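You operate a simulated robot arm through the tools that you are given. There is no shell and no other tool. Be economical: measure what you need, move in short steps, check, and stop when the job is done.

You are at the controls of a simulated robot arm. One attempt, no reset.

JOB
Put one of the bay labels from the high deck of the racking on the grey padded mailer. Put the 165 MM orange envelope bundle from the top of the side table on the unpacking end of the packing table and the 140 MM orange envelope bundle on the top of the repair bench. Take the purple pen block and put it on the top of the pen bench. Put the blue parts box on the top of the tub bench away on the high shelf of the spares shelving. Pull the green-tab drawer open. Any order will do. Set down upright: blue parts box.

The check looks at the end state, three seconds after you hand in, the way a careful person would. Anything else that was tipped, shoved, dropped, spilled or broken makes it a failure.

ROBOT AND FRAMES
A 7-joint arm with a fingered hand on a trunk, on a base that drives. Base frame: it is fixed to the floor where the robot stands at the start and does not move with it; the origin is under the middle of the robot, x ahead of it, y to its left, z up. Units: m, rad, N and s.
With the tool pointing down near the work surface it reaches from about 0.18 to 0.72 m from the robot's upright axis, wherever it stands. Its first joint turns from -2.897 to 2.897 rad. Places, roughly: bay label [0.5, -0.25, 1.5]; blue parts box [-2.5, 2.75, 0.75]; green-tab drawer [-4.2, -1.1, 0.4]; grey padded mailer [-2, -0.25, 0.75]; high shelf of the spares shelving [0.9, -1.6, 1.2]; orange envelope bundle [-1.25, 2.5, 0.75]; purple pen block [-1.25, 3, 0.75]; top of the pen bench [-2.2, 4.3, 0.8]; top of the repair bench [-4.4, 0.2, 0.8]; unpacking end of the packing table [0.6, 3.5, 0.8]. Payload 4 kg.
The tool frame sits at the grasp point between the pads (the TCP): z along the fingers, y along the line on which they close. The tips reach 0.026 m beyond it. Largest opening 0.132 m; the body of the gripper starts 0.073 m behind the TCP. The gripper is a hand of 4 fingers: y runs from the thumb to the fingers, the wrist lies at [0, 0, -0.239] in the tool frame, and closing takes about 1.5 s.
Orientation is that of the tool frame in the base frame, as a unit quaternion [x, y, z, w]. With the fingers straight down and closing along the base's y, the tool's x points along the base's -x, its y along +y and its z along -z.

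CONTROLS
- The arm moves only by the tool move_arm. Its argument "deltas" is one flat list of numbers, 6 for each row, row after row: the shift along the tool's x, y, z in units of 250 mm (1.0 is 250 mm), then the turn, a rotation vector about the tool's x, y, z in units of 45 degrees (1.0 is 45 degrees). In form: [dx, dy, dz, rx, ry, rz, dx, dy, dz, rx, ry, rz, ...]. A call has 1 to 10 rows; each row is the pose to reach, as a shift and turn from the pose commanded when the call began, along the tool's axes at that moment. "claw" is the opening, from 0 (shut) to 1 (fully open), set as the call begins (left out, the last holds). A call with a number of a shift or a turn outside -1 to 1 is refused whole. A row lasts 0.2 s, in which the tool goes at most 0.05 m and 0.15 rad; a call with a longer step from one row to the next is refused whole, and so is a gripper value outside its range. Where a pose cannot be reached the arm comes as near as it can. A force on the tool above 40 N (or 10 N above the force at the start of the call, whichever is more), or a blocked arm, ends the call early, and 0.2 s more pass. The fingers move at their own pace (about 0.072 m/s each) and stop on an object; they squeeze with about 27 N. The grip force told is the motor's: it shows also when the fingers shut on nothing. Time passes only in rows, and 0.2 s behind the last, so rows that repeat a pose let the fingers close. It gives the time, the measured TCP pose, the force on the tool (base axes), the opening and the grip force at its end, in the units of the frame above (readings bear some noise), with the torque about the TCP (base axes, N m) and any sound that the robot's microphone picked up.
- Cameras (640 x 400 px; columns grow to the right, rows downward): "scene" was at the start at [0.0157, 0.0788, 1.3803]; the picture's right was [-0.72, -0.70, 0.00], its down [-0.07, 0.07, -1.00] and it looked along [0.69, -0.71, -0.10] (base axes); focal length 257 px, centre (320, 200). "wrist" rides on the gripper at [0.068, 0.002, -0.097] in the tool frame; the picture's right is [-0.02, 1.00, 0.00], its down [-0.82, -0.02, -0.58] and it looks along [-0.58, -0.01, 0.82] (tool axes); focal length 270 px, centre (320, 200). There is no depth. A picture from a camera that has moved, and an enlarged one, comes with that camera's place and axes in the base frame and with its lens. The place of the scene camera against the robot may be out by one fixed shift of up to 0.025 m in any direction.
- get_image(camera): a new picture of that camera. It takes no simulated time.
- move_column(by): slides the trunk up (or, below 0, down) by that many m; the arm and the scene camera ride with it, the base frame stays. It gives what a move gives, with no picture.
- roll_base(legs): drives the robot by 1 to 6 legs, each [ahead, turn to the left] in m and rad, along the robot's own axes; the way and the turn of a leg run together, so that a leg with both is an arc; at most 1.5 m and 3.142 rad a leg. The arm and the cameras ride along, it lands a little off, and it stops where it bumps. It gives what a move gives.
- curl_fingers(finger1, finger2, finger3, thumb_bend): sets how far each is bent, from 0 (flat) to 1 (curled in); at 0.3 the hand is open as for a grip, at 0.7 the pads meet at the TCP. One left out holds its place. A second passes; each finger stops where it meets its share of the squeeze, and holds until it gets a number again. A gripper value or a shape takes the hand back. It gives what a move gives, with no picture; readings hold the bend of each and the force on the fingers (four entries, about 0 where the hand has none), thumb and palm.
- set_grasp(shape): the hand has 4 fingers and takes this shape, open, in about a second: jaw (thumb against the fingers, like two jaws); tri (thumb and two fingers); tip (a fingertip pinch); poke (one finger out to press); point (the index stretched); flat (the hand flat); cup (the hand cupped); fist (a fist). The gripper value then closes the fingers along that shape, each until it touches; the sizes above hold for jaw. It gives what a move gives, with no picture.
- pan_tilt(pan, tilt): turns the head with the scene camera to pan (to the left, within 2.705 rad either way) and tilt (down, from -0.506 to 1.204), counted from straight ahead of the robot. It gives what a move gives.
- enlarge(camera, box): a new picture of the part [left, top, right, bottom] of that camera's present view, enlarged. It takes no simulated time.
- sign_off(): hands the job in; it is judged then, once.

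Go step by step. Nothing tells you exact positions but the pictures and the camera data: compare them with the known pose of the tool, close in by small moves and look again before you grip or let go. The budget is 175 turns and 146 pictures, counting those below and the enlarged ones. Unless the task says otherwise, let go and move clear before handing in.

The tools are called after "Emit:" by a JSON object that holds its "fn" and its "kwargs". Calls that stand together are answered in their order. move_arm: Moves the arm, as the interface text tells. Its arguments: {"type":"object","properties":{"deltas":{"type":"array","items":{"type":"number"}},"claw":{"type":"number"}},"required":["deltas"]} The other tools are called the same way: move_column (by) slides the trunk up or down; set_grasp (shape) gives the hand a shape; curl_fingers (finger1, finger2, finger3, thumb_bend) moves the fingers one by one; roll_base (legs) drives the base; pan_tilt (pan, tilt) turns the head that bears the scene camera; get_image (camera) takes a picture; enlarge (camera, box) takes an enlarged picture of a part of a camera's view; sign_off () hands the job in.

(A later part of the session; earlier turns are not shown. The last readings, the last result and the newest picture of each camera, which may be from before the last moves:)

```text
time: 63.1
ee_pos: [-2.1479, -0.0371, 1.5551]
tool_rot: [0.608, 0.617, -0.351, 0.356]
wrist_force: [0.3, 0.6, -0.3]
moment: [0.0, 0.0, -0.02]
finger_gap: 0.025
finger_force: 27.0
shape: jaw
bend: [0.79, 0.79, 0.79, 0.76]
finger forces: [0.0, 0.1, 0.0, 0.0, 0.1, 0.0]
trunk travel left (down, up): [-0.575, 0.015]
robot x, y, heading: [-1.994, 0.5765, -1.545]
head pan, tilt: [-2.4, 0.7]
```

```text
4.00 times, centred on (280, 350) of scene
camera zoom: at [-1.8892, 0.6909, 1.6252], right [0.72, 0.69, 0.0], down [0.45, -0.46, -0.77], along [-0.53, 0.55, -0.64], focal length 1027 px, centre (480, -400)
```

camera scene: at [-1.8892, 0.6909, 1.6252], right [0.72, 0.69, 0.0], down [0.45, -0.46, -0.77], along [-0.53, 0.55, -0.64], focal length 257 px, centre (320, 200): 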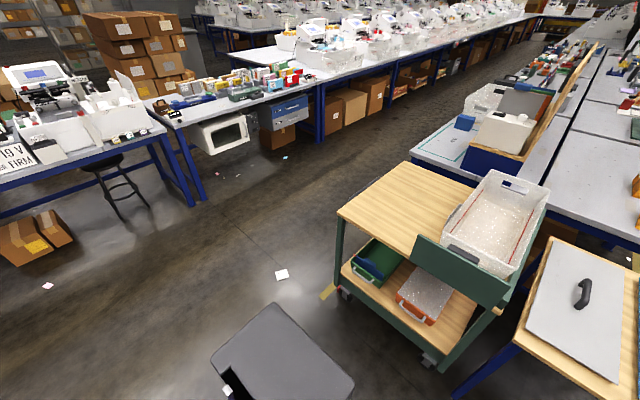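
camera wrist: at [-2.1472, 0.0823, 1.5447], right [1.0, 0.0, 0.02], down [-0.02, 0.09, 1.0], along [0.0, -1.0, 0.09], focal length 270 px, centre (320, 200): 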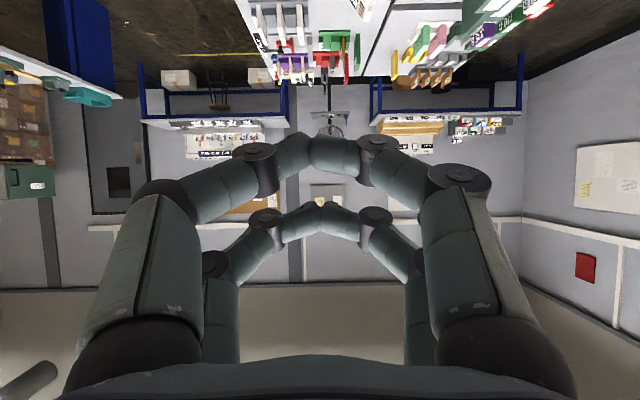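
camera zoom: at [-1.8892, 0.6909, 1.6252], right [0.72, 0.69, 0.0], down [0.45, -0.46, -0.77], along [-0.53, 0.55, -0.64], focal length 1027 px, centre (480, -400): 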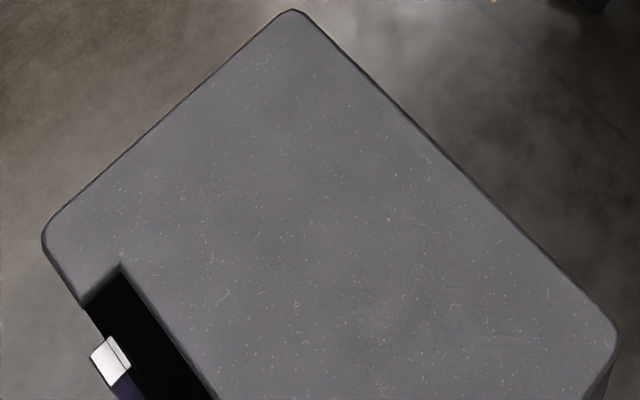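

LOT 20 lies flat on the floor near (-2.84, 1.28). I drive to face it from half a metre and look again.

Emit:
{"fn": "roll_base", "kwargs": {"legs": [[0, -2.015], [0.665, 0], [0, -0.64]]}}

Emit:
{"fn": "pan_tilt", "kwargs": {"pan": 0, "tilt": 1.1}}

Emit:
{"fn": "get_image", "kwargs": {"camera": "scene"}}

```text
time: 73.4
ee_pos: [-2.7236, 1.4831, 1.556]
tool_rot: [0.739, -0.451, -0.427, -0.26]
wrist_force: [0.5, 0.6, -0.2]
moment: [0.01, 0.0, 0.01]
finger_gap: 0.0247
finger_force: 27.1
shape: jaw
bend: [0.79, 0.79, 0.79, 0.76]
finger forces: [0.1, 0.0, 0.0, 0.0, 0.0, 0.0]
trunk travel left (down, up): [-0.575, 0.015]
robot x, y, heading: [-2.5944, 0.8676, 2.048]
head pan, tilt: [-2.4, 0.7]
```

```text
time: 75.6
ee_pos: [-2.7243, 1.4832, 1.5548]
tool_rot: [0.739, -0.452, -0.426, -0.26]
wrist_force: [0.0, -0.1, -0.2]
moment: [-0.01, -0.03, 0.03]
finger_gap: 0.0251
finger_force: 27.1
shape: jaw
bend: [0.79, 0.79, 0.79, 0.76]
finger forces: [0.0, 0.0, 0.1, 0.1, 0.0, 0.1]
trunk travel left (down, up): [-0.575, 0.015]
robot x, y, heading: [-2.5899, 0.8638, 2.051]
head pan, tilt: [0.0, 1.1]
```

```text
108 pictures are left
camera scene: at [-2.718, 0.7896, 1.5952], right [0.89, 0.46, 0.0], down [0.41, -0.79, -0.45], along [-0.21, 0.4, -0.89], focal length 257 px, centre (320, 200)
```

scene: 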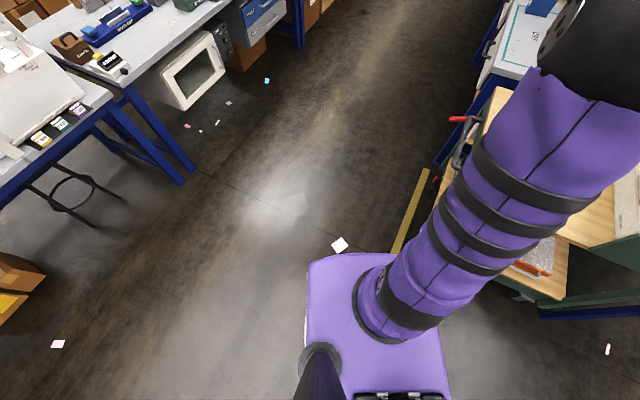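

The card is about 0.48 m ahead. I turn the hand straight down over it and lower the trunk fully.

Emit:
{"fn": "move_arm", "kwargs": {"deltas": [0.117, 0.095, -0.002, 0, 0.125, 0, 0.233, 0.19, -0.004, 0, 0.25, 0, 0.35, 0.285, -0.006, 0, 0.375, 0, 0.467, 0.38, -0.008, 0, 0.5, 0, 0.583, 0.475, -0.01, 0, 0.625, 0, 0.7, 0.57, -0.012, 0, 0.75, 0, 0.816, 0.665, -0.014, 0, 0.875, 0, 0.933, 0.76, -0.016, 0, 1, 0, 0.933, 0.76, -0.016, 0, 1, 0], "claw": 1}}

Emit:
{"fn": "move_arm", "kwargs": {"deltas": [0, 0, 0, 0, 0.111, 0, 0, 0, 0, 0, 0.222, 0, 0, 0, 0, 0, 0.333, 0, 0, 0, 0, 0, 0.333, 0]}}

Emit:
{"fn": "move_column", "kwargs": {"by": -0.57}}

Emit:
{"fn": "get_image", "kwargs": {"camera": "wrist"}}

Emit:
{"fn": "get_image", "kwargs": {"camera": "scene"}}

```text
time: 77.6
ee_pos: [-2.8373, 1.2886, 1.3558]
tool_rot: [0.845, -0.519, -0.111, -0.068]
wrist_force: [0.0, 0.5, -0.2]
moment: [-0.02, 0.01, 0.0]
finger_gap: 0.1317
finger_force: 0.0
shape: jaw
bend: [0.3, 0.3, 0.3, 0.3]
finger forces: [0.1, 0.0, 0.0, 0.0, 0.0, 0.0]
trunk travel left (down, up): [-0.575, 0.015]
robot x, y, heading: [-2.591, 0.8656, 2.049]
head pan, tilt: [0.0, 1.1]
```

```text
time: 78.6
ee_pos: [-2.8373, 1.2891, 1.3568]
tool_rot: [0.853, -0.522, 0.001, 0.0]
wrist_force: [-0.7, 0.6, 0.9]
moment: [-0.05, -0.01, -0.01]
finger_gap: 0.1321
finger_force: 0.1
shape: jaw
bend: [0.3, 0.3, 0.3, 0.3]
finger forces: [0.1, 0.1, 0.0, 0.1, 0.0, 0.1]
trunk travel left (down, up): [-0.575, 0.015]
robot x, y, heading: [-2.592, 0.8683, 2.049]
head pan, tilt: [0.0, 1.1]
```

```text
refused: -0.57 is not a number from -0.4 to 0.4
```

```text
107 pictures are left
camera wrist: at [-2.8065, 1.2292, 1.4531], right [-0.9, -0.43, 0.0], down [-0.35, 0.74, 0.58], along [-0.25, 0.52, -0.82], focal length 270 px, centre (320, 200)
```

wrist: 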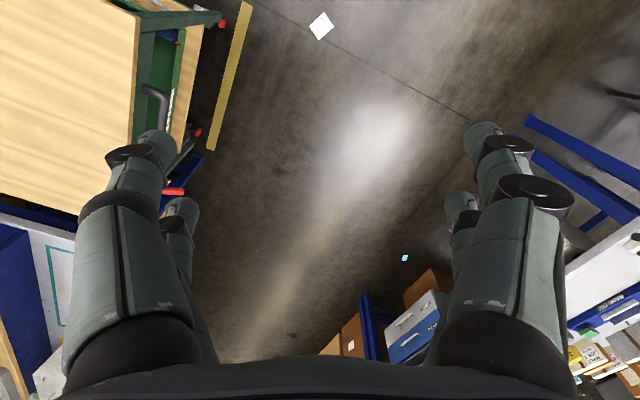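

```text
106 pictures are left
camera scene: at [-2.7181, 0.7897, 1.5952], right [0.89, 0.46, 0.0], down [0.41, -0.79, -0.45], along [-0.21, 0.4, -0.89], focal length 257 px, centre (320, 200)
```

scene: 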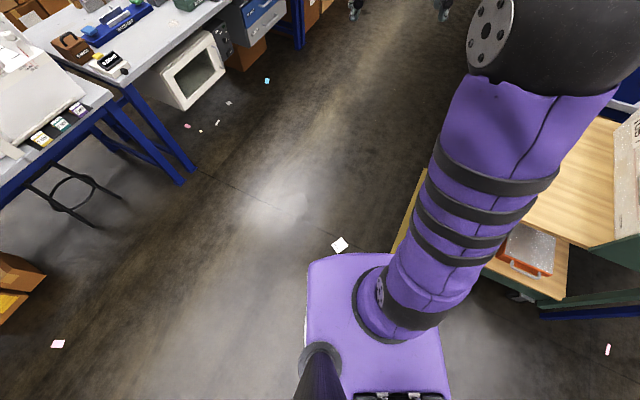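

Wrist camera confirms the card at (-2.841, 1.281). I lower the trunk in two steps, then the arm.

Emit:
{"fn": "move_column", "kwargs": {"by": -0.29}}

Emit:
{"fn": "move_column", "kwargs": {"by": -0.28}}

Emit:
{"fn": "move_arm", "kwargs": {"deltas": [0, 0, 0.2, 0, 0, 0, 0, 0, 0.4, 0, 0, 0, 0, 0, 0.6, 0, 0, 0, 0, 0, 0.8, 0, 0, 0, 0, 0, 1, 0, 0, 0, 0, 0, 1, 0, 0, 0]}}

Emit:
{"fn": "get_image", "kwargs": {"camera": "wrist"}}

Emit:
{"fn": "get_image", "kwargs": {"camera": "scene"}}

```text
time: 81.5
ee_pos: [-2.8353, 1.2899, 1.0671]
tool_rot: [0.852, -0.523, 0.0, 0.0]
wrist_force: [0.6, -0.1, -0.2]
moment: [0.0, -0.01, 0.06]
finger_gap: 0.1318
finger_force: 0.0
shape: jaw
bend: [0.3, 0.3, 0.3, 0.3]
finger forces: [0.0, 0.1, 0.0, 0.0, 0.0, 0.0]
trunk travel left (down, up): [-0.285, 0.305]
robot x, y, heading: [-2.593, 0.8669, 2.052]
head pan, tilt: [0.0, 1.1]
```

```text
time: 84.4
ee_pos: [-2.8363, 1.289, 0.7863]
tool_rot: [0.852, -0.523, 0.0, 0.0]
wrist_force: [0.5, 1.0, 0.3]
moment: [0.02, 0.05, -0.01]
finger_gap: 0.1318
finger_force: 0.0
shape: jaw
bend: [0.3, 0.3, 0.3, 0.3]
finger forces: [0.0, 0.0, 0.0, 0.1, 0.1, 0.0]
trunk travel left (down, up): [-0.005, 0.585]
robot x, y, heading: [-2.5905, 0.8666, 2.047]
head pan, tilt: [0.0, 1.1]
```

```text
time: 85.8
ee_pos: [-2.8393, 1.2914, 0.5358]
tool_rot: [0.853, -0.522, 0.001, 0.0]
wrist_force: [0.3, 0.1, -0.6]
moment: [-0.01, 0.0, -0.01]
finger_gap: 0.1317
finger_force: 0.1
shape: jaw
bend: [0.3, 0.3, 0.3, 0.3]
finger forces: [0.1, 0.0, 0.0, 0.0, 0.0, 0.0]
trunk travel left (down, up): [-0.005, 0.585]
robot x, y, heading: [-2.5921, 0.8654, 2.046]
head pan, tilt: [0.0, 1.1]
```

```text
105 pictures are left
camera wrist: at [-2.8102, 1.2306, 0.6326], right [-0.9, -0.43, 0.0], down [-0.35, 0.74, 0.58], along [-0.25, 0.52, -0.82], focal length 270 px, centre (320, 200)
```

wrist: 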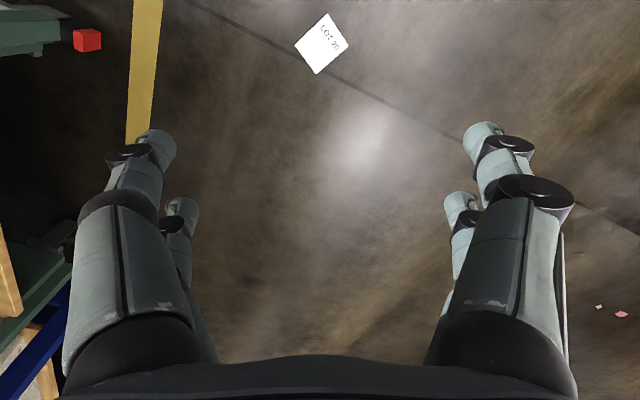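

```text
104 pictures are left
camera scene: at [-2.718, 0.7895, 1.0252], right [0.89, 0.46, 0.0], down [0.41, -0.79, -0.45], along [-0.21, 0.4, -0.89], focal length 257 px, centre (320, 200)
```

scene: 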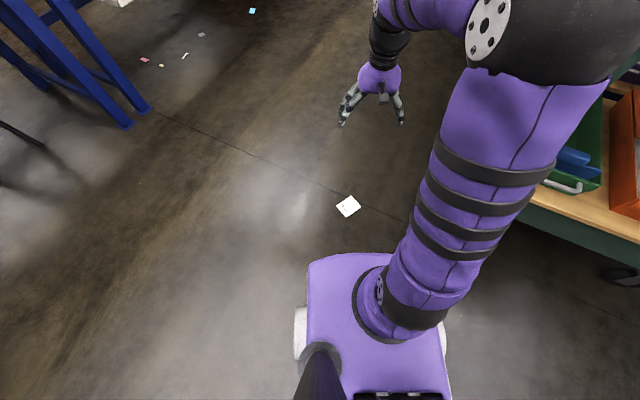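

The card lies at (-2.841, 1.281), turned; its short side runs at -0.42 rad. I turn the hand to match and descend.

Emit:
{"fn": "move_arm", "kwargs": {"deltas": [0.005, 0.004, 0.15, 0, 0, 0.167, 0.01, 0.008, 0.3, 0, 0, 0.333, 0.016, 0.013, 0.46, 0, 0, 0.5, 0.021, 0.017, 0.62, 0, 0, 0.667, 0.026, 0.021, 0.78, 0, 0, 0.833, 0.032, 0.026, 0.94, 0, 0, 1, 0.032, 0.026, 0.94, 0, 0, 1]}}

Emit:
{"fn": "move_arm", "kwargs": {"deltas": [0, 0, 0.2, 0, 0, 0.1, 0, 0, 0.4, 0, 0, 0.1, 0, 0, 0.6, 0, 0, 0.1, 0, 0, 0.6, 0, 0, 0.1]}}

Emit:
{"fn": "get_image", "kwargs": {"camera": "wrist"}}

Emit:
{"fn": "get_image", "kwargs": {"camera": "scene"}}

```text
time: 87.4
ee_pos: [-2.839, 1.2787, 0.2982]
tool_rot: [-0.587, 0.81, 0.0, 0.0]
wrist_force: [-0.1, 0.0, -0.3]
moment: [-0.01, 0.01, -0.01]
finger_gap: 0.1321
finger_force: 0.0
shape: jaw
bend: [0.3, 0.3, 0.3, 0.3]
finger forces: [0.1, 0.0, 0.0, 0.0, 0.0, 0.1]
trunk travel left (down, up): [-0.005, 0.585]
robot x, y, heading: [-2.5929, 0.8678, 2.053]
head pan, tilt: [0.0, 1.1]
```

```text
time: 88.4
ee_pos: [-2.8387, 1.2783, 0.1521]
tool_rot: [-0.555, 0.832, 0.0, 0.0]
wrist_force: [0.5, 0.2, 0.2]
moment: [0.0, 0.0, 0.0]
finger_gap: 0.1317
finger_force: 0.0
shape: jaw
bend: [0.3, 0.3, 0.3, 0.3]
finger forces: [0.1, 0.0, 0.0, 0.0, 0.1, 0.1]
trunk travel left (down, up): [-0.005, 0.585]
robot x, y, heading: [-2.5913, 0.8654, 2.041]
head pan, tilt: [0.0, 1.1]
```

```text
103 pictures are left
camera wrist: at [-2.866, 1.2176, 0.2486], right [-0.91, 0.41, 0.0], down [0.33, 0.75, 0.58], along [0.23, 0.53, -0.82], focal length 270 px, centre (320, 200)
```

wrist: 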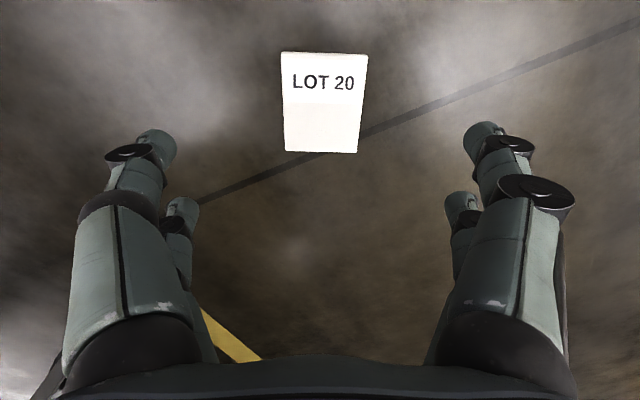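

```text
102 pictures are left
camera scene: at [-2.718, 0.7895, 1.0252], right [0.89, 0.46, 0.0], down [0.41, -0.79, -0.45], along [-0.21, 0.4, -0.89], focal length 257 px, centre (320, 200)
```

scene: 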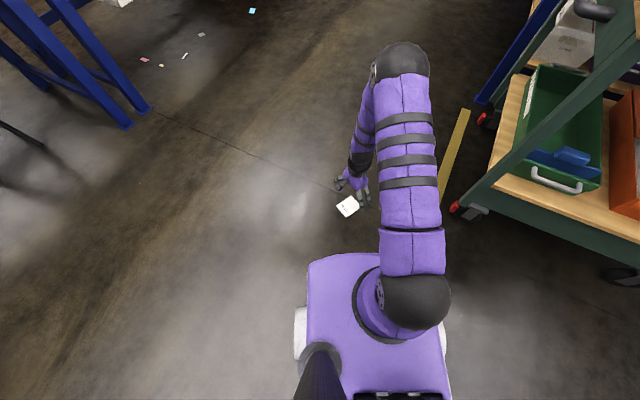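

Aligned; the card is centred under the hand. I descend to just above the floor and close on it.

Emit:
{"fn": "move_arm", "kwargs": {"deltas": [0, 0.016, 0.18, 0, 0, 0, 0, 0.016, 0.34, 0, 0, 0, 0, 0.016, 0.46, 0, 0, 0, 0, 0.016, 0.492, 0, 0, 0, 0, 0.016, 0.492, 0, 0, 0], "claw": 0.75}}

Emit:
{"fn": "get_image", "kwargs": {"camera": "wrist"}}

```text
time: 89.6
ee_pos: [-2.844, 1.2793, 0.0291]
tool_rot: [-0.556, 0.831, 0.001, 0.0]
wrist_force: [-0.5, 0.2, -0.1]
moment: [0.03, -0.01, 0.0]
finger_gap: 0.0994
finger_force: 0.0
shape: jaw
bend: [0.63, 0.63, 0.63, 0.51]
finger forces: [0.0, 0.0, 0.0, 0.0, 0.0, 0.0]
trunk travel left (down, up): [-0.005, 0.585]
robot x, y, heading: [-2.5942, 0.8674, 2.05]
head pan, tilt: [0.0, 1.1]
```

```text
101 pictures are left
camera wrist: at [-2.8711, 1.2185, 0.1249], right [-0.91, 0.41, 0.0], down [0.33, 0.75, 0.58], along [0.23, 0.53, -0.82], focal length 270 px, centre (320, 200)
```

wrist: 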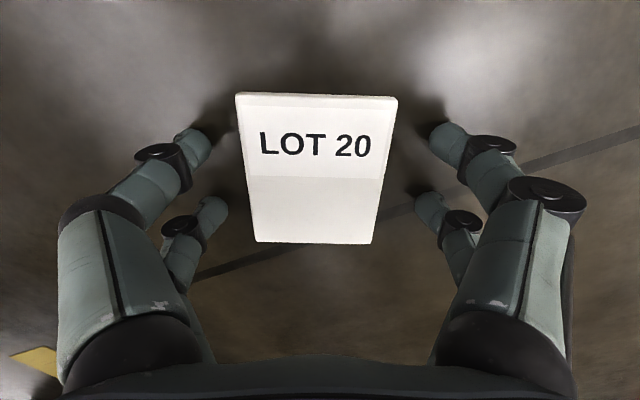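

Emit:
{"fn": "move_arm", "kwargs": {"deltas": [0, 0, 0, 0, 0, 0, 0, 0, 0, 0, 0, 0, 0, 0, 0, 0, 0, 0, 0, 0, 0, 0, 0, 0, 0, 0, 0, 0, 0, 0, 0, 0, 0, 0, 0, 0], "claw": 0.2}}

Emit:
{"fn": "get_image", "kwargs": {"camera": "wrist"}}

```text
time: 90.6
ee_pos: [-2.8508, 1.2851, 0.0351]
tool_rot: [-0.557, 0.83, 0.009, -0.002]
wrist_force: [-9.0, -2.1, 27.8]
moment: [-0.05, -1.18, -0.22]
finger_gap: 0.0286
finger_force: 26.7
shape: jaw
bend: [0.74, 0.73, 0.7, 0.76]
finger forces: [24.9, 28.2, 57.3, 0.0, 0.1, 0.1]
trunk travel left (down, up): [-0.005, 0.585]
robot x, y, heading: [-2.5949, 0.8654, 2.05]
head pan, tilt: [0.0, 1.1]
stopped in row 5: the force on the tool passed its limit (the readings are from after the stop); the commanded pose is now the measured one
```

```text
100 pictures are left
camera wrist: at [-2.8778, 1.2219, 0.1297], right [-0.92, 0.4, 0.02], down [0.34, 0.74, 0.58], along [0.22, 0.54, -0.81], focal length 270 px, centre (320, 200)
```

wrist: 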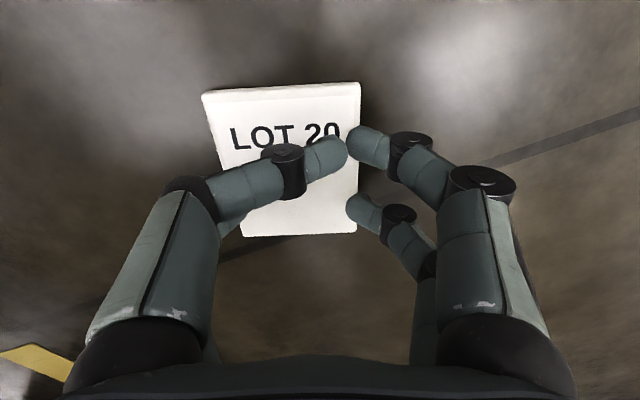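

The thumb rode over the thin card instead of catching its edge. I open, rise, and look at how the "tip" shape holds its fingertips.

Emit:
{"fn": "move_arm", "kwargs": {"deltas": [0, 0, 0, 0, 0, 0, 0, 0, 0, 0, 0, 0, 0, 0, 0, 0, 0, 0, 0, 0, -0.15, 0, 0, 0, 0, 0, -0.3, 0, 0, 0, 0, 0, -0.3, 0, 0, 0], "claw": 1}}

Emit:
{"fn": "set_grasp", "kwargs": {"shape": "tip"}}

Emit:
{"fn": "get_image", "kwargs": {"camera": "wrist"}}

Emit:
{"fn": "move_arm", "kwargs": {"deltas": [0, 0, 0, 0, 0, 0, 0, 0, 0, 0, 0, 0, 0, 0, 0, 0, 0, 0, 0, 0, 0, 0, 0, 0, 0, 0, 0, 0, 0, 0], "claw": 0.5}}

Emit:
{"fn": "get_image", "kwargs": {"camera": "wrist"}}

```text
time: 91.0
ee_pos: [-2.8564, 1.2886, 0.0378]
tool_rot: [-0.559, 0.829, 0.016, -0.003]
wrist_force: [-13.3, 3.0, 55.9]
moment: [-1.61, -0.86, -0.34]
finger_gap: 0.1266
finger_force: 0.1
shape: jaw
bend: [0.31, 0.31, 0.31, 0.46]
finger forces: [0.1, 0.0, 0.1, 0.0, 56.5, 0.0]
trunk travel left (down, up): [-0.005, 0.585]
robot x, y, heading: [-2.5897, 0.8684, 2.051]
head pan, tilt: [0.0, 1.1]
stopped in row 1: the force on the tool passed its limit (the readings are from after the stop); the commanded pose is now the measured one
```

```text
time: 91.9
ee_pos: [-2.8519, 1.2875, 0.0358]
tool_rot: [-0.558, 0.83, 0.012, -0.001]
wrist_force: [-16.0, 5.9, 56.6]
moment: [-1.52, -0.81, -0.33]
finger_gap: 0.127
finger_force: 0.1
shape: tip
bend: [0.3, 0.3, 0.3, 0.46]
finger forces: [0.0, 0.1, 0.1, 0.0, 57.0, 0.1]
trunk travel left (down, up): [-0.005, 0.585]
robot x, y, heading: [-2.5935, 0.8633, 2.048]
head pan, tilt: [0.0, 1.1]
```

```text
99 pictures are left
camera wrist: at [-2.878, 1.2237, 0.1324], right [-0.92, 0.4, 0.02], down [0.34, 0.74, 0.59], along [0.22, 0.54, -0.81], focal length 270 px, centre (320, 200)
```

wrist: 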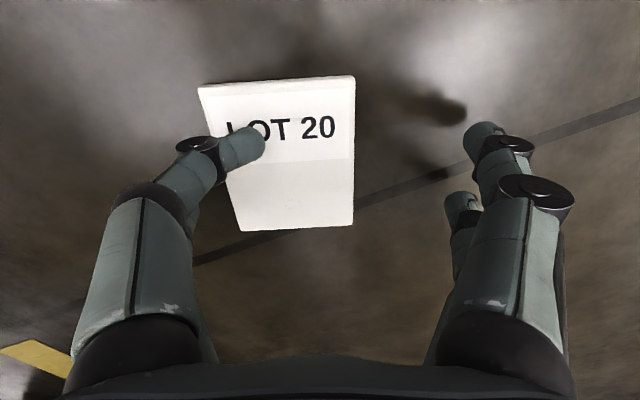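

```text
time: 93.1
ee_pos: [-2.8516, 1.2834, 0.0315]
tool_rot: [-0.558, 0.83, 0.008, -0.002]
wrist_force: [-7.9, 2.2, 15.9]
moment: [0.09, -0.23, 0.09]
finger_gap: 0.0265
finger_force: 27.4
shape: tip
bend: [0.72, 0.72, 0.66, 0.76]
finger forces: [25.2, 24.0, 39.2, 0.0, 0.0, 0.1]
trunk travel left (down, up): [-0.005, 0.585]
robot x, y, heading: [-2.5922, 0.8655, 2.053]
head pan, tilt: [0.0, 1.1]
```

```text
98 pictures are left
camera wrist: at [-2.8776, 1.2211, 0.129], right [-0.92, 0.4, 0.02], down [0.33, 0.74, 0.58], along [0.22, 0.54, -0.81], focal length 270 px, centre (320, 200)
```

wrist: 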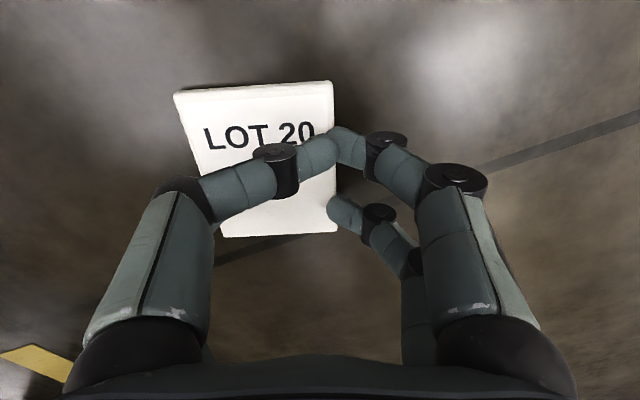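

The tips sit lower when wide and rise as they close, so I should come down with the opening only just wider than the card, onto the floor. I rise first, reshape to jaw and look.

Emit:
{"fn": "move_arm", "kwargs": {"deltas": [0, 0, -0.1, 0, 0, 0, 0, 0, -0.25, 0, 0, 0, 0, 0, -0.4, 0, 0, 0, 0, 0, -0.4, 0, 0, 0]}}

Emit:
{"fn": "set_grasp", "kwargs": {"shape": "jaw"}}

Emit:
{"fn": "move_arm", "kwargs": {"deltas": [0, 0, 0, 0, 0, 0, 0, 0, 0, 0, 0, 0, 0, 0, 0, 0, 0, 0, 0, 0, 0, 0, 0, 0, 0, 0, 0, 0, 0, 0], "claw": 0.63}}

Emit:
{"fn": "get_image", "kwargs": {"camera": "wrist"}}

```text
time: 94.1
ee_pos: [-2.8499, 1.2828, 0.1342]
tool_rot: [-0.557, 0.831, 0.007, -0.001]
wrist_force: [-0.9, 0.5, -0.5]
moment: [-0.01, 0.01, 0.0]
finger_gap: 0.0264
finger_force: 27.4
shape: tip
bend: [0.71, 0.72, 0.64, 0.76]
finger forces: [22.9, 21.6, 39.3, 0.1, 0.0, 0.0]
trunk travel left (down, up): [-0.005, 0.585]
robot x, y, heading: [-2.5913, 0.8686, 2.053]
head pan, tilt: [0.0, 1.1]
```

```text
time: 95.0
ee_pos: [-2.8494, 1.282, 0.1342]
tool_rot: [-0.557, 0.831, 0.007, -0.001]
wrist_force: [-0.2, -0.8, 0.2]
moment: [0.04, -0.03, 0.0]
finger_gap: 0.1317
finger_force: 0.1
shape: jaw
bend: [0.3, 0.3, 0.3, 0.3]
finger forces: [0.1, 0.0, 0.1, 0.0, 0.1, 0.0]
trunk travel left (down, up): [-0.005, 0.585]
robot x, y, heading: [-2.5872, 0.8629, 2.051]
head pan, tilt: [0.0, 1.1]
```

```text
time: 96.2
ee_pos: [-2.85, 1.2822, 0.1332]
tool_rot: [-0.557, 0.83, 0.007, -0.001]
wrist_force: [-0.9, 0.8, 0.0]
moment: [-0.01, 0.01, 0.0]
finger_gap: 0.0837
finger_force: 0.1
shape: jaw
bend: [0.71, 0.71, 0.71, 0.71]
finger forces: [0.0, 0.0, 0.0, 0.0, 0.1, 0.0]
trunk travel left (down, up): [-0.005, 0.585]
robot x, y, heading: [-2.5908, 0.8668, 2.048]
head pan, tilt: [0.0, 1.1]
```

```text
97 pictures are left
camera wrist: at [-2.876, 1.2196, 0.2302], right [-0.92, 0.4, 0.01], down [0.33, 0.74, 0.58], along [0.22, 0.54, -0.81], focal length 270 px, centre (320, 200)
```

wrist: 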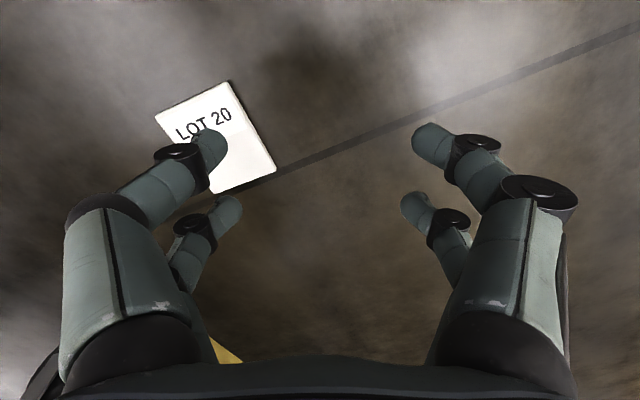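

The card shifted to about (-2.757, 1.278), now square to the base axes. I recentre and realign over it.

Emit:
{"fn": "move_arm", "kwargs": {"deltas": [-0.046, -0.116, 0, 0, 0, -0.174, -0.092, -0.232, 0, 0, 0, -0.348, -0.138, -0.349, 0, 0, 0, -0.522, -0.138, -0.349, 0, 0, 0, -0.522]}}

Emit:
{"fn": "get_image", "kwargs": {"camera": "wrist"}}

```text
time: 97.2
ee_pos: [-2.753, 1.2811, 0.1341]
tool_rot: [0.715, -0.699, -0.007, 0.0]
wrist_force: [-0.2, 0.1, 0.0]
moment: [0.02, -0.02, 0.03]
finger_gap: 0.0833
finger_force: 0.0
shape: jaw
bend: [0.71, 0.71, 0.71, 0.71]
finger forces: [0.1, 0.1, 0.0, 0.0, 0.0, 0.0]
trunk travel left (down, up): [-0.005, 0.585]
robot x, y, heading: [-2.5913, 0.8654, 2.051]
head pan, tilt: [0.0, 1.1]
```

```text
96 pictures are left
camera wrist: at [-2.7516, 1.2135, 0.2302], right [-1.0, 0.0, 0.01], down [0.01, 0.81, 0.59], along [-0.01, 0.59, -0.81], focal length 270 px, centre (320, 200)
```

wrist: 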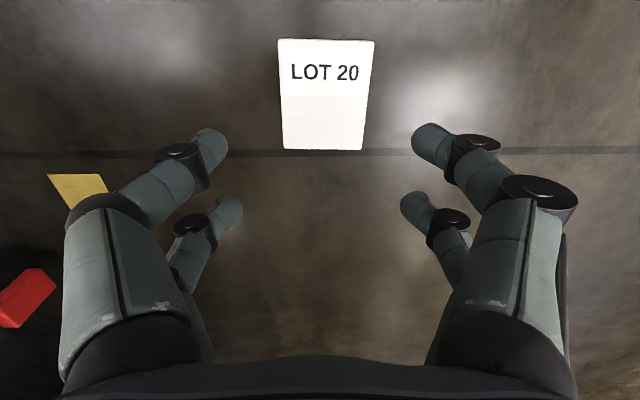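

Centred within 5 mm; I correct and go down to floor contact.

Emit:
{"fn": "move_arm", "kwargs": {"deltas": [0.016, 0.02, 0.15, 0, 0, 0, 0.016, 0.02, 0.3, 0, 0, 0, 0.016, 0.02, 0.39, 0, 0, 0, 0.016, 0.02, 0.42, 0, 0, 0, 0.016, 0.02, 0.43, 0, 0, 0, 0.016, 0.02, 0.44, 0, 0, 0, 0.016, 0.02, 0.45, 0, 0, 0, 0.016, 0.02, 0.46, 0, 0, 0]}}

Emit:
{"fn": "get_image", "kwargs": {"camera": "wrist"}}

```text
time: 98.6
ee_pos: [-2.7631, 1.2772, 0.0257]
tool_rot: [0.715, -0.699, -0.007, 0.0]
wrist_force: [0.2, -5.9, 31.1]
moment: [-0.27, -0.51, -0.14]
finger_gap: 0.082
finger_force: 0.2
shape: jaw
bend: [0.72, 0.71, 0.72, 0.72]
finger forces: [8.0, 3.6, 11.3, 0.0, 8.6, 0.0]
trunk travel left (down, up): [-0.005, 0.585]
robot x, y, heading: [-2.5927, 0.8668, 2.047]
head pan, tilt: [0.0, 1.1]
stopped in row 6: the force on the tool passed its limit (the readings are from after the stop); the commanded pose is now the measured one
```

```text
95 pictures are left
camera wrist: at [-2.7622, 1.2095, 0.1221], right [-1.0, 0.0, 0.01], down [0.01, 0.81, 0.59], along [0.0, 0.59, -0.81], focal length 270 px, centre (320, 200)
```

wrist: 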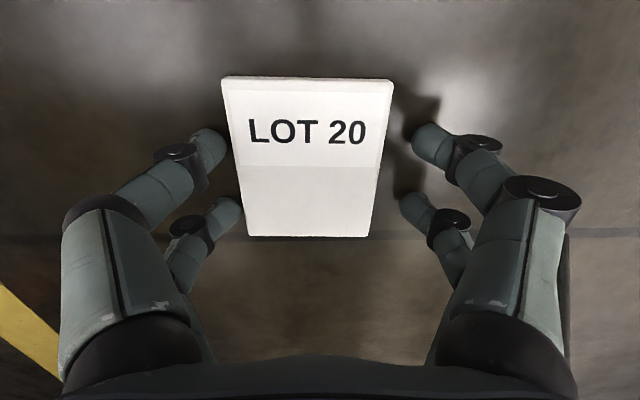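

The fingertips touch the floor on both sides of the card. I close now.

Emit:
{"fn": "move_arm", "kwargs": {"deltas": [0, 0, 0, 0, 0, 0, 0, 0, 0.004, 0, 0, 0, 0, 0, 0.008, 0, 0, 0, 0, 0, 0.008, 0, 0, 0, 0, 0, 0.008, 0, 0, 0], "claw": 0.4}}

Emit:
{"fn": "get_image", "kwargs": {"camera": "wrist"}}

```text
time: 99.1
ee_pos: [-2.7612, 1.2787, 0.0263]
tool_rot: [0.713, -0.701, -0.005, -0.003]
wrist_force: [2.6, -5.0, 29.4]
moment: [-0.12, -0.5, -0.15]
finger_gap: 0.0646
finger_force: 26.9
shape: jaw
bend: [0.75, 0.75, 0.73, 0.7]
finger forces: [26.9, 25.7, 30.0, 0.1, 32.8, 0.0]
trunk travel left (down, up): [-0.005, 0.585]
robot x, y, heading: [-2.5939, 0.8647, 2.048]
head pan, tilt: [0.0, 1.1]
stopped in row 2: the force on the tool passed its limit (the readings are from after the stop); the commanded pose is now the measured one
```

```text
94 pictures are left
camera wrist: at [-2.7602, 1.2107, 0.122], right [-1.0, 0.01, 0.0], down [0.01, 0.81, 0.59], along [0.0, 0.59, -0.81], focal length 270 px, centre (320, 200)
```

wrist: 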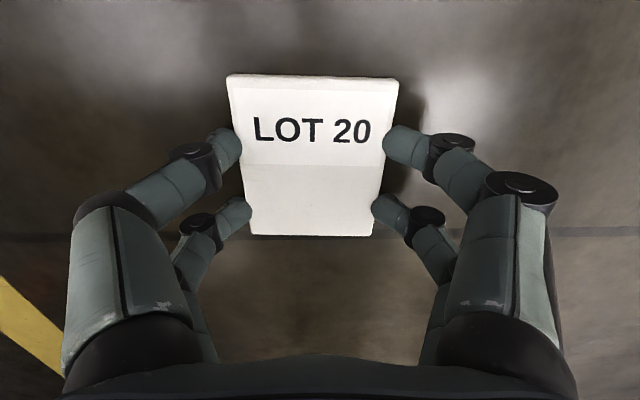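

All fingertips hold the card's edges. I lift slowly and look.

Emit:
{"fn": "move_arm", "kwargs": {"deltas": [0, 0, -0.02, 0, 0, 0, 0, 0, -0.06, 0, 0, 0, 0, 0, -0.12, 0, 0, 0, 0, 0, -0.2, 0, 0, 0, 0, 0, -0.3, 0, 0, 0, 0, 0, -0.4, 0, 0, 0]}}

Emit:
{"fn": "get_image", "kwargs": {"camera": "wrist"}}

```text
time: 100.5
ee_pos: [-2.7595, 1.278, 0.1212]
tool_rot: [0.714, -0.7, -0.005, -0.001]
wrist_force: [1.0, 0.3, 1.2]
moment: [-0.03, 0.01, 0.04]
finger_gap: 0.0269
finger_force: 27.4
shape: jaw
bend: [0.8, 0.79, 0.79, 0.77]
finger forces: [0.0, 0.0, 0.0, 0.0, 0.0, 0.0]
trunk travel left (down, up): [-0.005, 0.585]
robot x, y, heading: [-2.5906, 0.8608, 2.052]
head pan, tilt: [0.0, 1.1]
```

```text
93 pictures are left
camera wrist: at [-2.7588, 1.2098, 0.2184], right [-1.0, 0.01, 0.0], down [0.01, 0.81, 0.59], along [0.0, 0.59, -0.81], focal length 270 px, centre (320, 200)
```

wrist: 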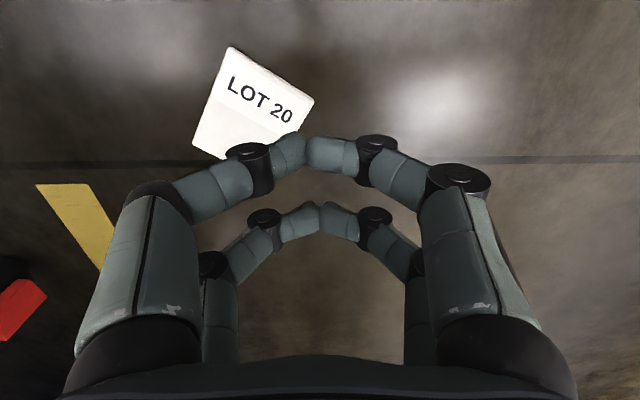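

The rounded tips slid off. I test whether curl_fingers gives a straighter fingertip posture at this width, up in the air.

Emit:
{"fn": "curl_fingers", "kwargs": {"finger1": 0.3, "finger2": 0.3, "finger3": 0.3, "thumb_bend": 0.3}}

Emit:
{"fn": "curl_fingers", "kwargs": {"finger1": 0.48, "finger2": 0.48, "finger3": 0.48, "thumb_bend": 0.48}}

Emit:
{"fn": "get_image", "kwargs": {"camera": "wrist"}}

Emit:
{"fn": "get_image", "kwargs": {"camera": "scene"}}

```text
time: 101.5
ee_pos: [-2.7588, 1.2778, 0.1222]
tool_rot: [0.714, -0.7, -0.006, -0.001]
wrist_force: [0.2, -0.6, 0.1]
moment: [0.01, 0.0, -0.01]
finger_gap: 0.1322
finger_force: 0.1
shape: fingers
bend: [0.3, 0.3, 0.3, 0.3]
finger forces: [0.0, 0.1, 0.0, 0.0, 0.0, 0.1]
trunk travel left (down, up): [-0.005, 0.585]
robot x, y, heading: [-2.5922, 0.8627, 2.05]
head pan, tilt: [0.0, 1.1]
```

```text
time: 102.5
ee_pos: [-2.7596, 1.2778, 0.1208]
tool_rot: [0.713, -0.701, -0.006, -0.002]
wrist_force: [0.7, 0.0, 0.8]
moment: [-0.03, -0.02, 0.0]
finger_gap: 0.0733
finger_force: 0.1
shape: fingers
bend: [0.48, 0.48, 0.48, 0.48]
finger forces: [0.1, 0.1, 0.0, 0.0, 0.0, 0.1]
trunk travel left (down, up): [-0.005, 0.585]
robot x, y, heading: [-2.5924, 0.8617, 2.048]
head pan, tilt: [0.0, 1.1]
```

```text
92 pictures are left
camera wrist: at [-2.7589, 1.2099, 0.2183], right [-1.0, 0.01, 0.01], down [0.01, 0.81, 0.59], along [0.0, 0.59, -0.81], focal length 270 px, centre (320, 200)
```

wrist: 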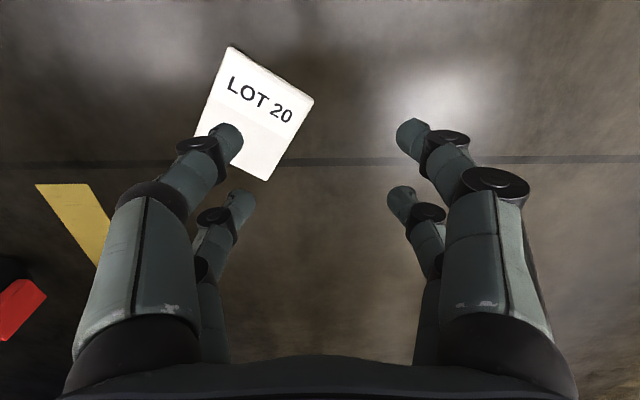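

```text
91 pictures are left
camera scene: at [-2.7179, 0.7894, 1.0252], right [0.89, 0.46, 0.0], down [0.41, -0.79, -0.45], along [-0.21, 0.4, -0.89], focal length 257 px, centre (320, 200)
```

scene: 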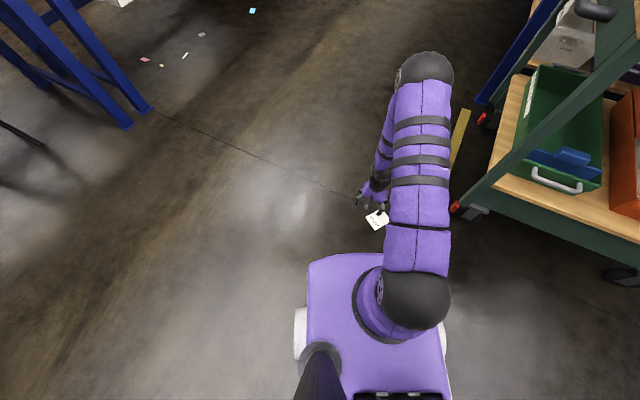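

The curled posture keeps the fingertip pads nearly upright — much better for the thin card. I realign over the card (now at (-2.704, 1.287)) with the opening at about 84 mm.

Emit:
{"fn": "curl_fingers", "kwargs": {"finger1": 0.445, "finger2": 0.445, "finger3": 0.445, "thumb_bend": 0.445}}

Emit:
{"fn": "move_arm", "kwargs": {"deltas": [-0.009, -0.055, 0, 0, 0, 0.18, -0.018, -0.11, 0, 0, 0, 0.36, -0.027, -0.165, 0, 0, 0, 0.55, -0.035, -0.222, 0, 0, 0, 0.73, -0.035, -0.222, 0, 0, 0, 0.73]}}

Emit:
{"fn": "get_image", "kwargs": {"camera": "wrist"}}

```text
time: 103.5
ee_pos: [-2.7591, 1.2779, 0.1218]
tool_rot: [0.714, -0.7, -0.005, -0.001]
wrist_force: [0.2, -0.1, -0.5]
moment: [0.03, -0.01, 0.0]
finger_gap: 0.0859
finger_force: 0.1
shape: fingers
bend: [0.44, 0.44, 0.44, 0.44]
finger forces: [0.1, 0.0, 0.1, 0.1, 0.1, 0.0]
trunk travel left (down, up): [-0.005, 0.585]
robot x, y, heading: [-2.5877, 0.8653, 2.054]
head pan, tilt: [0.0, 1.1]
```

```text
time: 104.7
ee_pos: [-2.7048, 1.2896, 0.1229]
tool_rot: [-0.485, 0.874, 0.005, 0.0]
wrist_force: [-0.2, 0.4, 0.2]
moment: [0.03, 0.0, 0.0]
finger_gap: 0.0857
finger_force: 0.1
shape: fingers
bend: [0.44, 0.44, 0.44, 0.44]
finger forces: [0.0, 0.0, 0.1, 0.0, 0.1, 0.1]
trunk travel left (down, up): [-0.005, 0.585]
robot x, y, heading: [-2.5891, 0.8676, 2.052]
head pan, tilt: [0.0, 1.1]
```

```text
90 pictures are left
camera wrist: at [-2.7421, 1.2327, 0.2185], right [-0.84, 0.55, 0.01], down [0.45, 0.68, 0.58], along [0.31, 0.49, -0.81], focal length 270 px, centre (320, 200)
```

wrist: 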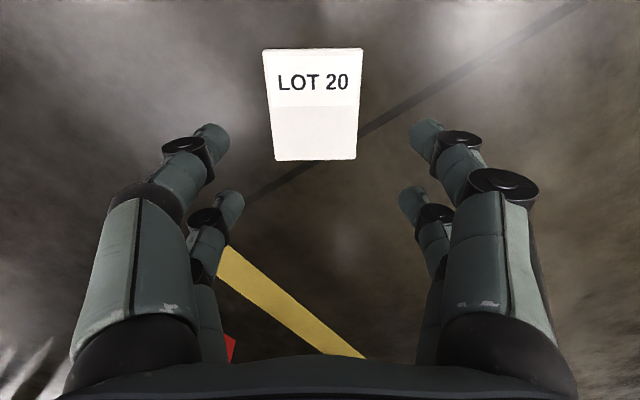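

Well aligned. I shift 4 mm and descend to floor contact with this posture.

Emit:
{"fn": "move_arm", "kwargs": {"deltas": [0.009, -0.016, 0.15, 0, 0, 0, 0.009, -0.016, 0.26, 0, 0, 0, 0.009, -0.016, 0.31, 0, 0, 0, 0.009, -0.016, 0.33, 0, 0, 0, 0.009, -0.016, 0.35, 0, 0, 0, 0.009, -0.016, 0.37, 0, 0, 0, 0.009, -0.016, 0.385, 0, 0, 0, 0.009, -0.016, 0.4, 0, 0, 0, 0.009, -0.016, 0.41, 0, 0, 0, 0.009, -0.016, 0.42, 0, 0, 0]}}

Emit:
{"fn": "get_image", "kwargs": {"camera": "wrist"}}

```text
time: 106.3
ee_pos: [-2.7066, 1.2877, 0.0314]
tool_rot: [-0.486, 0.874, 0.007, -0.001]
wrist_force: [-2.7, -1.0, 28.1]
moment: [-1.07, -1.17, -0.2]
finger_gap: 0.0884
finger_force: 14.2
shape: fingers
bend: [0.44, 0.44, 0.44, 0.44]
finger forces: [0.0, 0.0, 9.7, 0.0, 18.4, 0.0]
trunk travel left (down, up): [-0.005, 0.585]
robot x, y, heading: [-2.5905, 0.8681, 2.052]
head pan, tilt: [0.0, 1.1]
stopped in row 8: the force on the tool passed its limit (the readings are from after the stop); the commanded pose is now the measured one
```

```text
89 pictures are left
camera wrist: at [-2.7429, 1.229, 0.1279], right [-0.84, 0.55, 0.01], down [0.45, 0.68, 0.58], along [0.31, 0.49, -0.81], focal length 270 px, centre (320, 200)
```

wrist: 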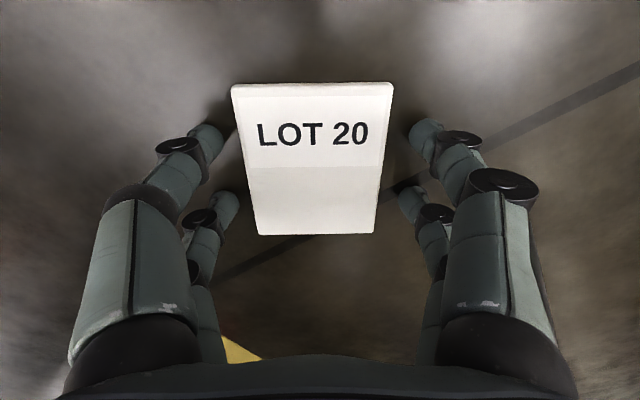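

Tips rest on the floor around the card. I close with curl_fingers.

Emit:
{"fn": "curl_fingers", "kwargs": {"finger1": 0.58, "finger2": 0.58, "finger3": 0.58, "thumb_bend": 0.58}}

Emit:
{"fn": "get_image", "kwargs": {"camera": "wrist"}}

```text
time: 106.8
ee_pos: [-2.7044, 1.2872, 0.0312]
tool_rot: [-0.487, 0.873, 0.006, 0.001]
wrist_force: [2.1, -4.1, 32.8]
moment: [-0.71, -0.48, -0.02]
finger_gap: 0.0707
finger_force: 18.7
shape: fingers
bend: [0.51, 0.52, 0.51, 0.53]
finger forces: [7.6, 5.5, 8.6, 0.1, 16.3, 0.0]
trunk travel left (down, up): [-0.005, 0.585]
robot x, y, heading: [-2.595, 0.8671, 2.054]
head pan, tilt: [0.0, 1.1]
stopped: the force on the tool passed its limit (the readings are from after the stop); the commanded pose is now the measured one
```

```text
88 pictures are left
camera wrist: at [-2.7415, 1.229, 0.1285], right [-0.84, 0.55, 0.01], down [0.45, 0.68, 0.58], along [0.31, 0.49, -0.81], focal length 270 px, centre (320, 200)
```

wrist: 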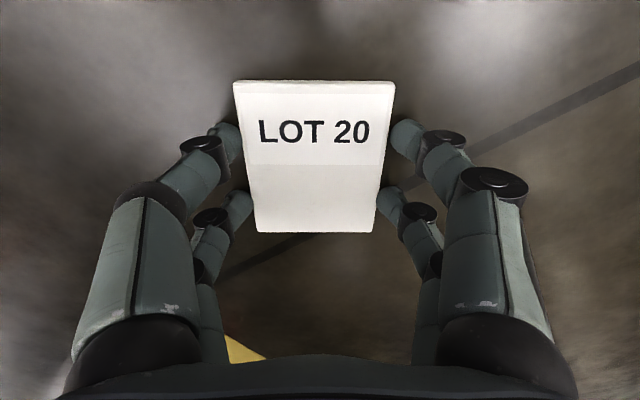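

Closing pushes the tips into the floor; I rise 2 mm and close again.

Emit:
{"fn": "move_arm", "kwargs": {"deltas": [0, 0, -0.008, 0, 0, 0, 0, 0, -0.008, 0, 0, 0]}}

Emit:
{"fn": "curl_fingers", "kwargs": {"finger1": 0.62, "finger2": 0.62, "finger3": 0.62, "thumb_bend": 0.62}}

Emit:
{"fn": "get_image", "kwargs": {"camera": "wrist"}}

```text
time: 107.4
ee_pos: [-2.7045, 1.2862, 0.032]
tool_rot: [-0.487, 0.873, 0.006, 0.001]
wrist_force: [4.3, -0.6, 20.5]
moment: [-0.43, -0.44, 0.03]
finger_gap: 0.0689
finger_force: 13.2
shape: fingers
bend: [0.51, 0.52, 0.51, 0.53]
finger forces: [5.4, 3.9, 6.0, 0.1, 12.1, 0.0]
trunk travel left (down, up): [-0.005, 0.585]
robot x, y, heading: [-2.5966, 0.868, 2.047]
head pan, tilt: [0.0, 1.1]
```

```text
time: 108.4
ee_pos: [-2.704, 1.2852, 0.0317]
tool_rot: [-0.486, 0.874, 0.006, 0.001]
wrist_force: [5.1, -2.5, 15.8]
moment: [-0.32, -0.53, -0.06]
finger_gap: 0.0664
finger_force: 19.5
shape: fingers
bend: [0.52, 0.52, 0.5, 0.55]
finger forces: [8.3, 7.0, 9.7, 0.0, 13.8, 0.0]
trunk travel left (down, up): [-0.005, 0.585]
robot x, y, heading: [-2.5903, 0.8646, 2.049]
head pan, tilt: [0.0, 1.1]
```

```text
87 pictures are left
camera wrist: at [-2.7415, 1.2292, 0.1287], right [-0.84, 0.55, 0.01], down [0.45, 0.68, 0.58], along [0.31, 0.49, -0.81], focal length 270 px, centre (320, 200)
```

wrist: 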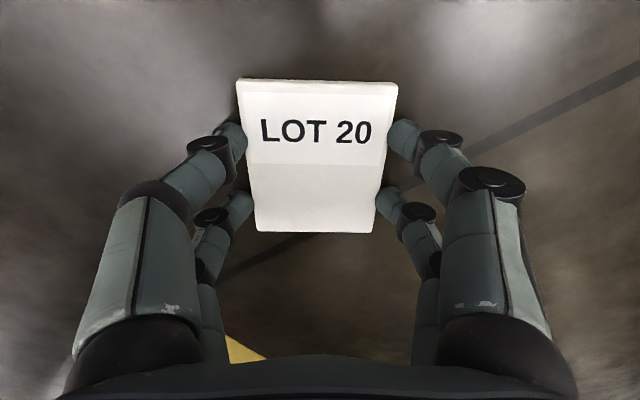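

All four contacts bear on the edges. I lift very gently.

Emit:
{"fn": "move_arm", "kwargs": {"deltas": [0, 0, -0.008, 0, 0, 0, 0, 0, -0.016, 0, 0, 0, 0, 0, -0.03, 0, 0, 0, 0, 0, -0.05, 0, 0, 0, 0, 0, -0.08, 0, 0, 0, 0, 0, -0.12, 0, 0, 0, 0, 0, -0.16, 0, 0, 0]}}

Emit:
{"fn": "get_image", "kwargs": {"camera": "wrist"}}

```text
time: 110.0
ee_pos: [-2.7054, 1.285, 0.0729]
tool_rot: [-0.487, 0.873, 0.007, 0.0]
wrist_force: [0.4, 0.9, 0.8]
moment: [-0.01, -0.02, -0.02]
finger_gap: 0.0656
finger_force: 18.0
shape: fingers
bend: [0.51, 0.52, 0.51, 0.55]
finger forces: [9.1, 8.7, 6.2, 0.0, 11.8, 0.1]
trunk travel left (down, up): [-0.005, 0.585]
robot x, y, heading: [-2.591, 0.8675, 2.049]
head pan, tilt: [0.0, 1.1]
```

```text
86 pictures are left
camera wrist: at [-2.7419, 1.2283, 0.169], right [-0.84, 0.55, 0.01], down [0.45, 0.68, 0.58], along [0.31, 0.49, -0.81], focal length 270 px, centre (320, 200)
```

wrist: 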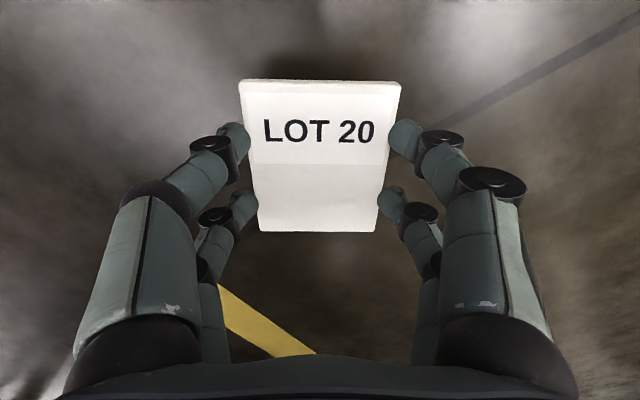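

The card is held flat under the hand. I raise it smoothly by arm and trunk.

Emit:
{"fn": "move_arm", "kwargs": {"deltas": [0, 0, -0.1, 0, 0, 0, 0, 0, -0.2, 0, 0, 0, 0, 0, -0.3, 0, 0, 0, 0, 0, -0.4, 0, 0, 0, 0, 0, -0.5, 0, 0, 0, 0, 0, -0.6, 0, 0, 0, 0, 0, -0.7, 0, 0, 0, 0, 0, -0.8, 0, 0, 0, 0, 0, -0.9, 0, 0, 0, 0, 0, -1, 0, 0, 0]}}

Emit:
{"fn": "move_arm", "kwargs": {"deltas": [0, 0, -0.1, 0, 0, 0, 0, 0, -0.2, 0, 0, 0, 0, 0, -0.3, 0, 0, 0, 0, 0, -0.4, 0, 0, 0, 0, 0, -0.5, 0, 0, 0, 0, 0, -0.6, 0, 0, 0, 0, 0, -0.7, 0, 0, 0, 0, 0, -0.8, 0, 0, 0, 0, 0, -0.9, 0, 0, 0, 0, 0, -1, 0, 0, 0]}}

Emit:
{"fn": "move_column", "kwargs": {"by": 0.39}}

Emit:
{"fn": "get_image", "kwargs": {"camera": "wrist"}}

```text
time: 112.2
ee_pos: [-2.7021, 1.2825, 0.3193]
tool_rot: [-0.487, 0.873, 0.007, 0.002]
wrist_force: [0.4, 0.5, -0.5]
moment: [0.03, 0.0, -0.01]
finger_gap: 0.0657
finger_force: 17.3
shape: fingers
bend: [0.51, 0.52, 0.51, 0.55]
finger forces: [8.8, 8.5, 6.2, 0.1, 11.8, 0.1]
trunk travel left (down, up): [-0.005, 0.585]
robot x, y, heading: [-2.5892, 0.8627, 2.05]
head pan, tilt: [0.0, 1.1]
```

```text
time: 114.4
ee_pos: [-2.7048, 1.2799, 0.57]
tool_rot: [-0.488, 0.873, 0.006, 0.0]
wrist_force: [-0.6, -0.1, 0.2]
moment: [0.0, 0.01, 0.01]
finger_gap: 0.0651
finger_force: 18.0
shape: fingers
bend: [0.51, 0.52, 0.51, 0.55]
finger forces: [8.6, 8.3, 6.2, 0.0, 11.7, 0.0]
trunk travel left (down, up): [-0.005, 0.585]
robot x, y, heading: [-2.5889, 0.8692, 2.048]
head pan, tilt: [0.0, 1.1]
```

```text
time: 118.2
ee_pos: [-2.7048, 1.2799, 0.9606]
tool_rot: [-0.487, 0.873, 0.007, 0.0]
wrist_force: [0.4, 0.2, -0.8]
moment: [-0.02, -0.02, -0.01]
finger_gap: 0.0652
finger_force: 17.3
shape: fingers
bend: [0.51, 0.52, 0.51, 0.55]
finger forces: [8.5, 8.0, 6.1, 0.1, 11.8, 0.0]
trunk travel left (down, up): [-0.395, 0.195]
robot x, y, heading: [-2.5934, 0.8667, 2.046]
head pan, tilt: [0.0, 1.1]
```

```text
85 pictures are left
camera wrist: at [-2.7403, 1.2227, 1.0576], right [-0.84, 0.55, 0.01], down [0.45, 0.68, 0.58], along [0.31, 0.49, -0.81], focal length 270 px, centre (320, 200)
```

wrist: 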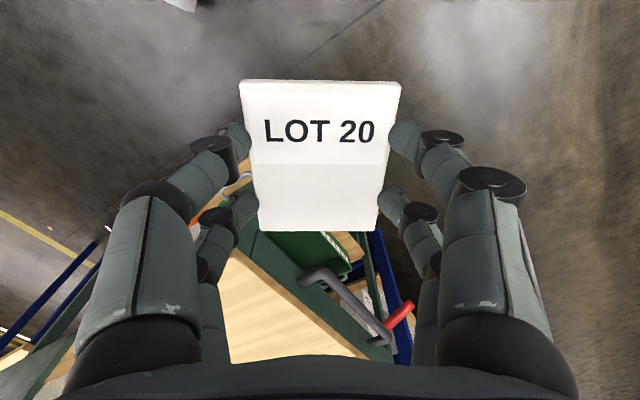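

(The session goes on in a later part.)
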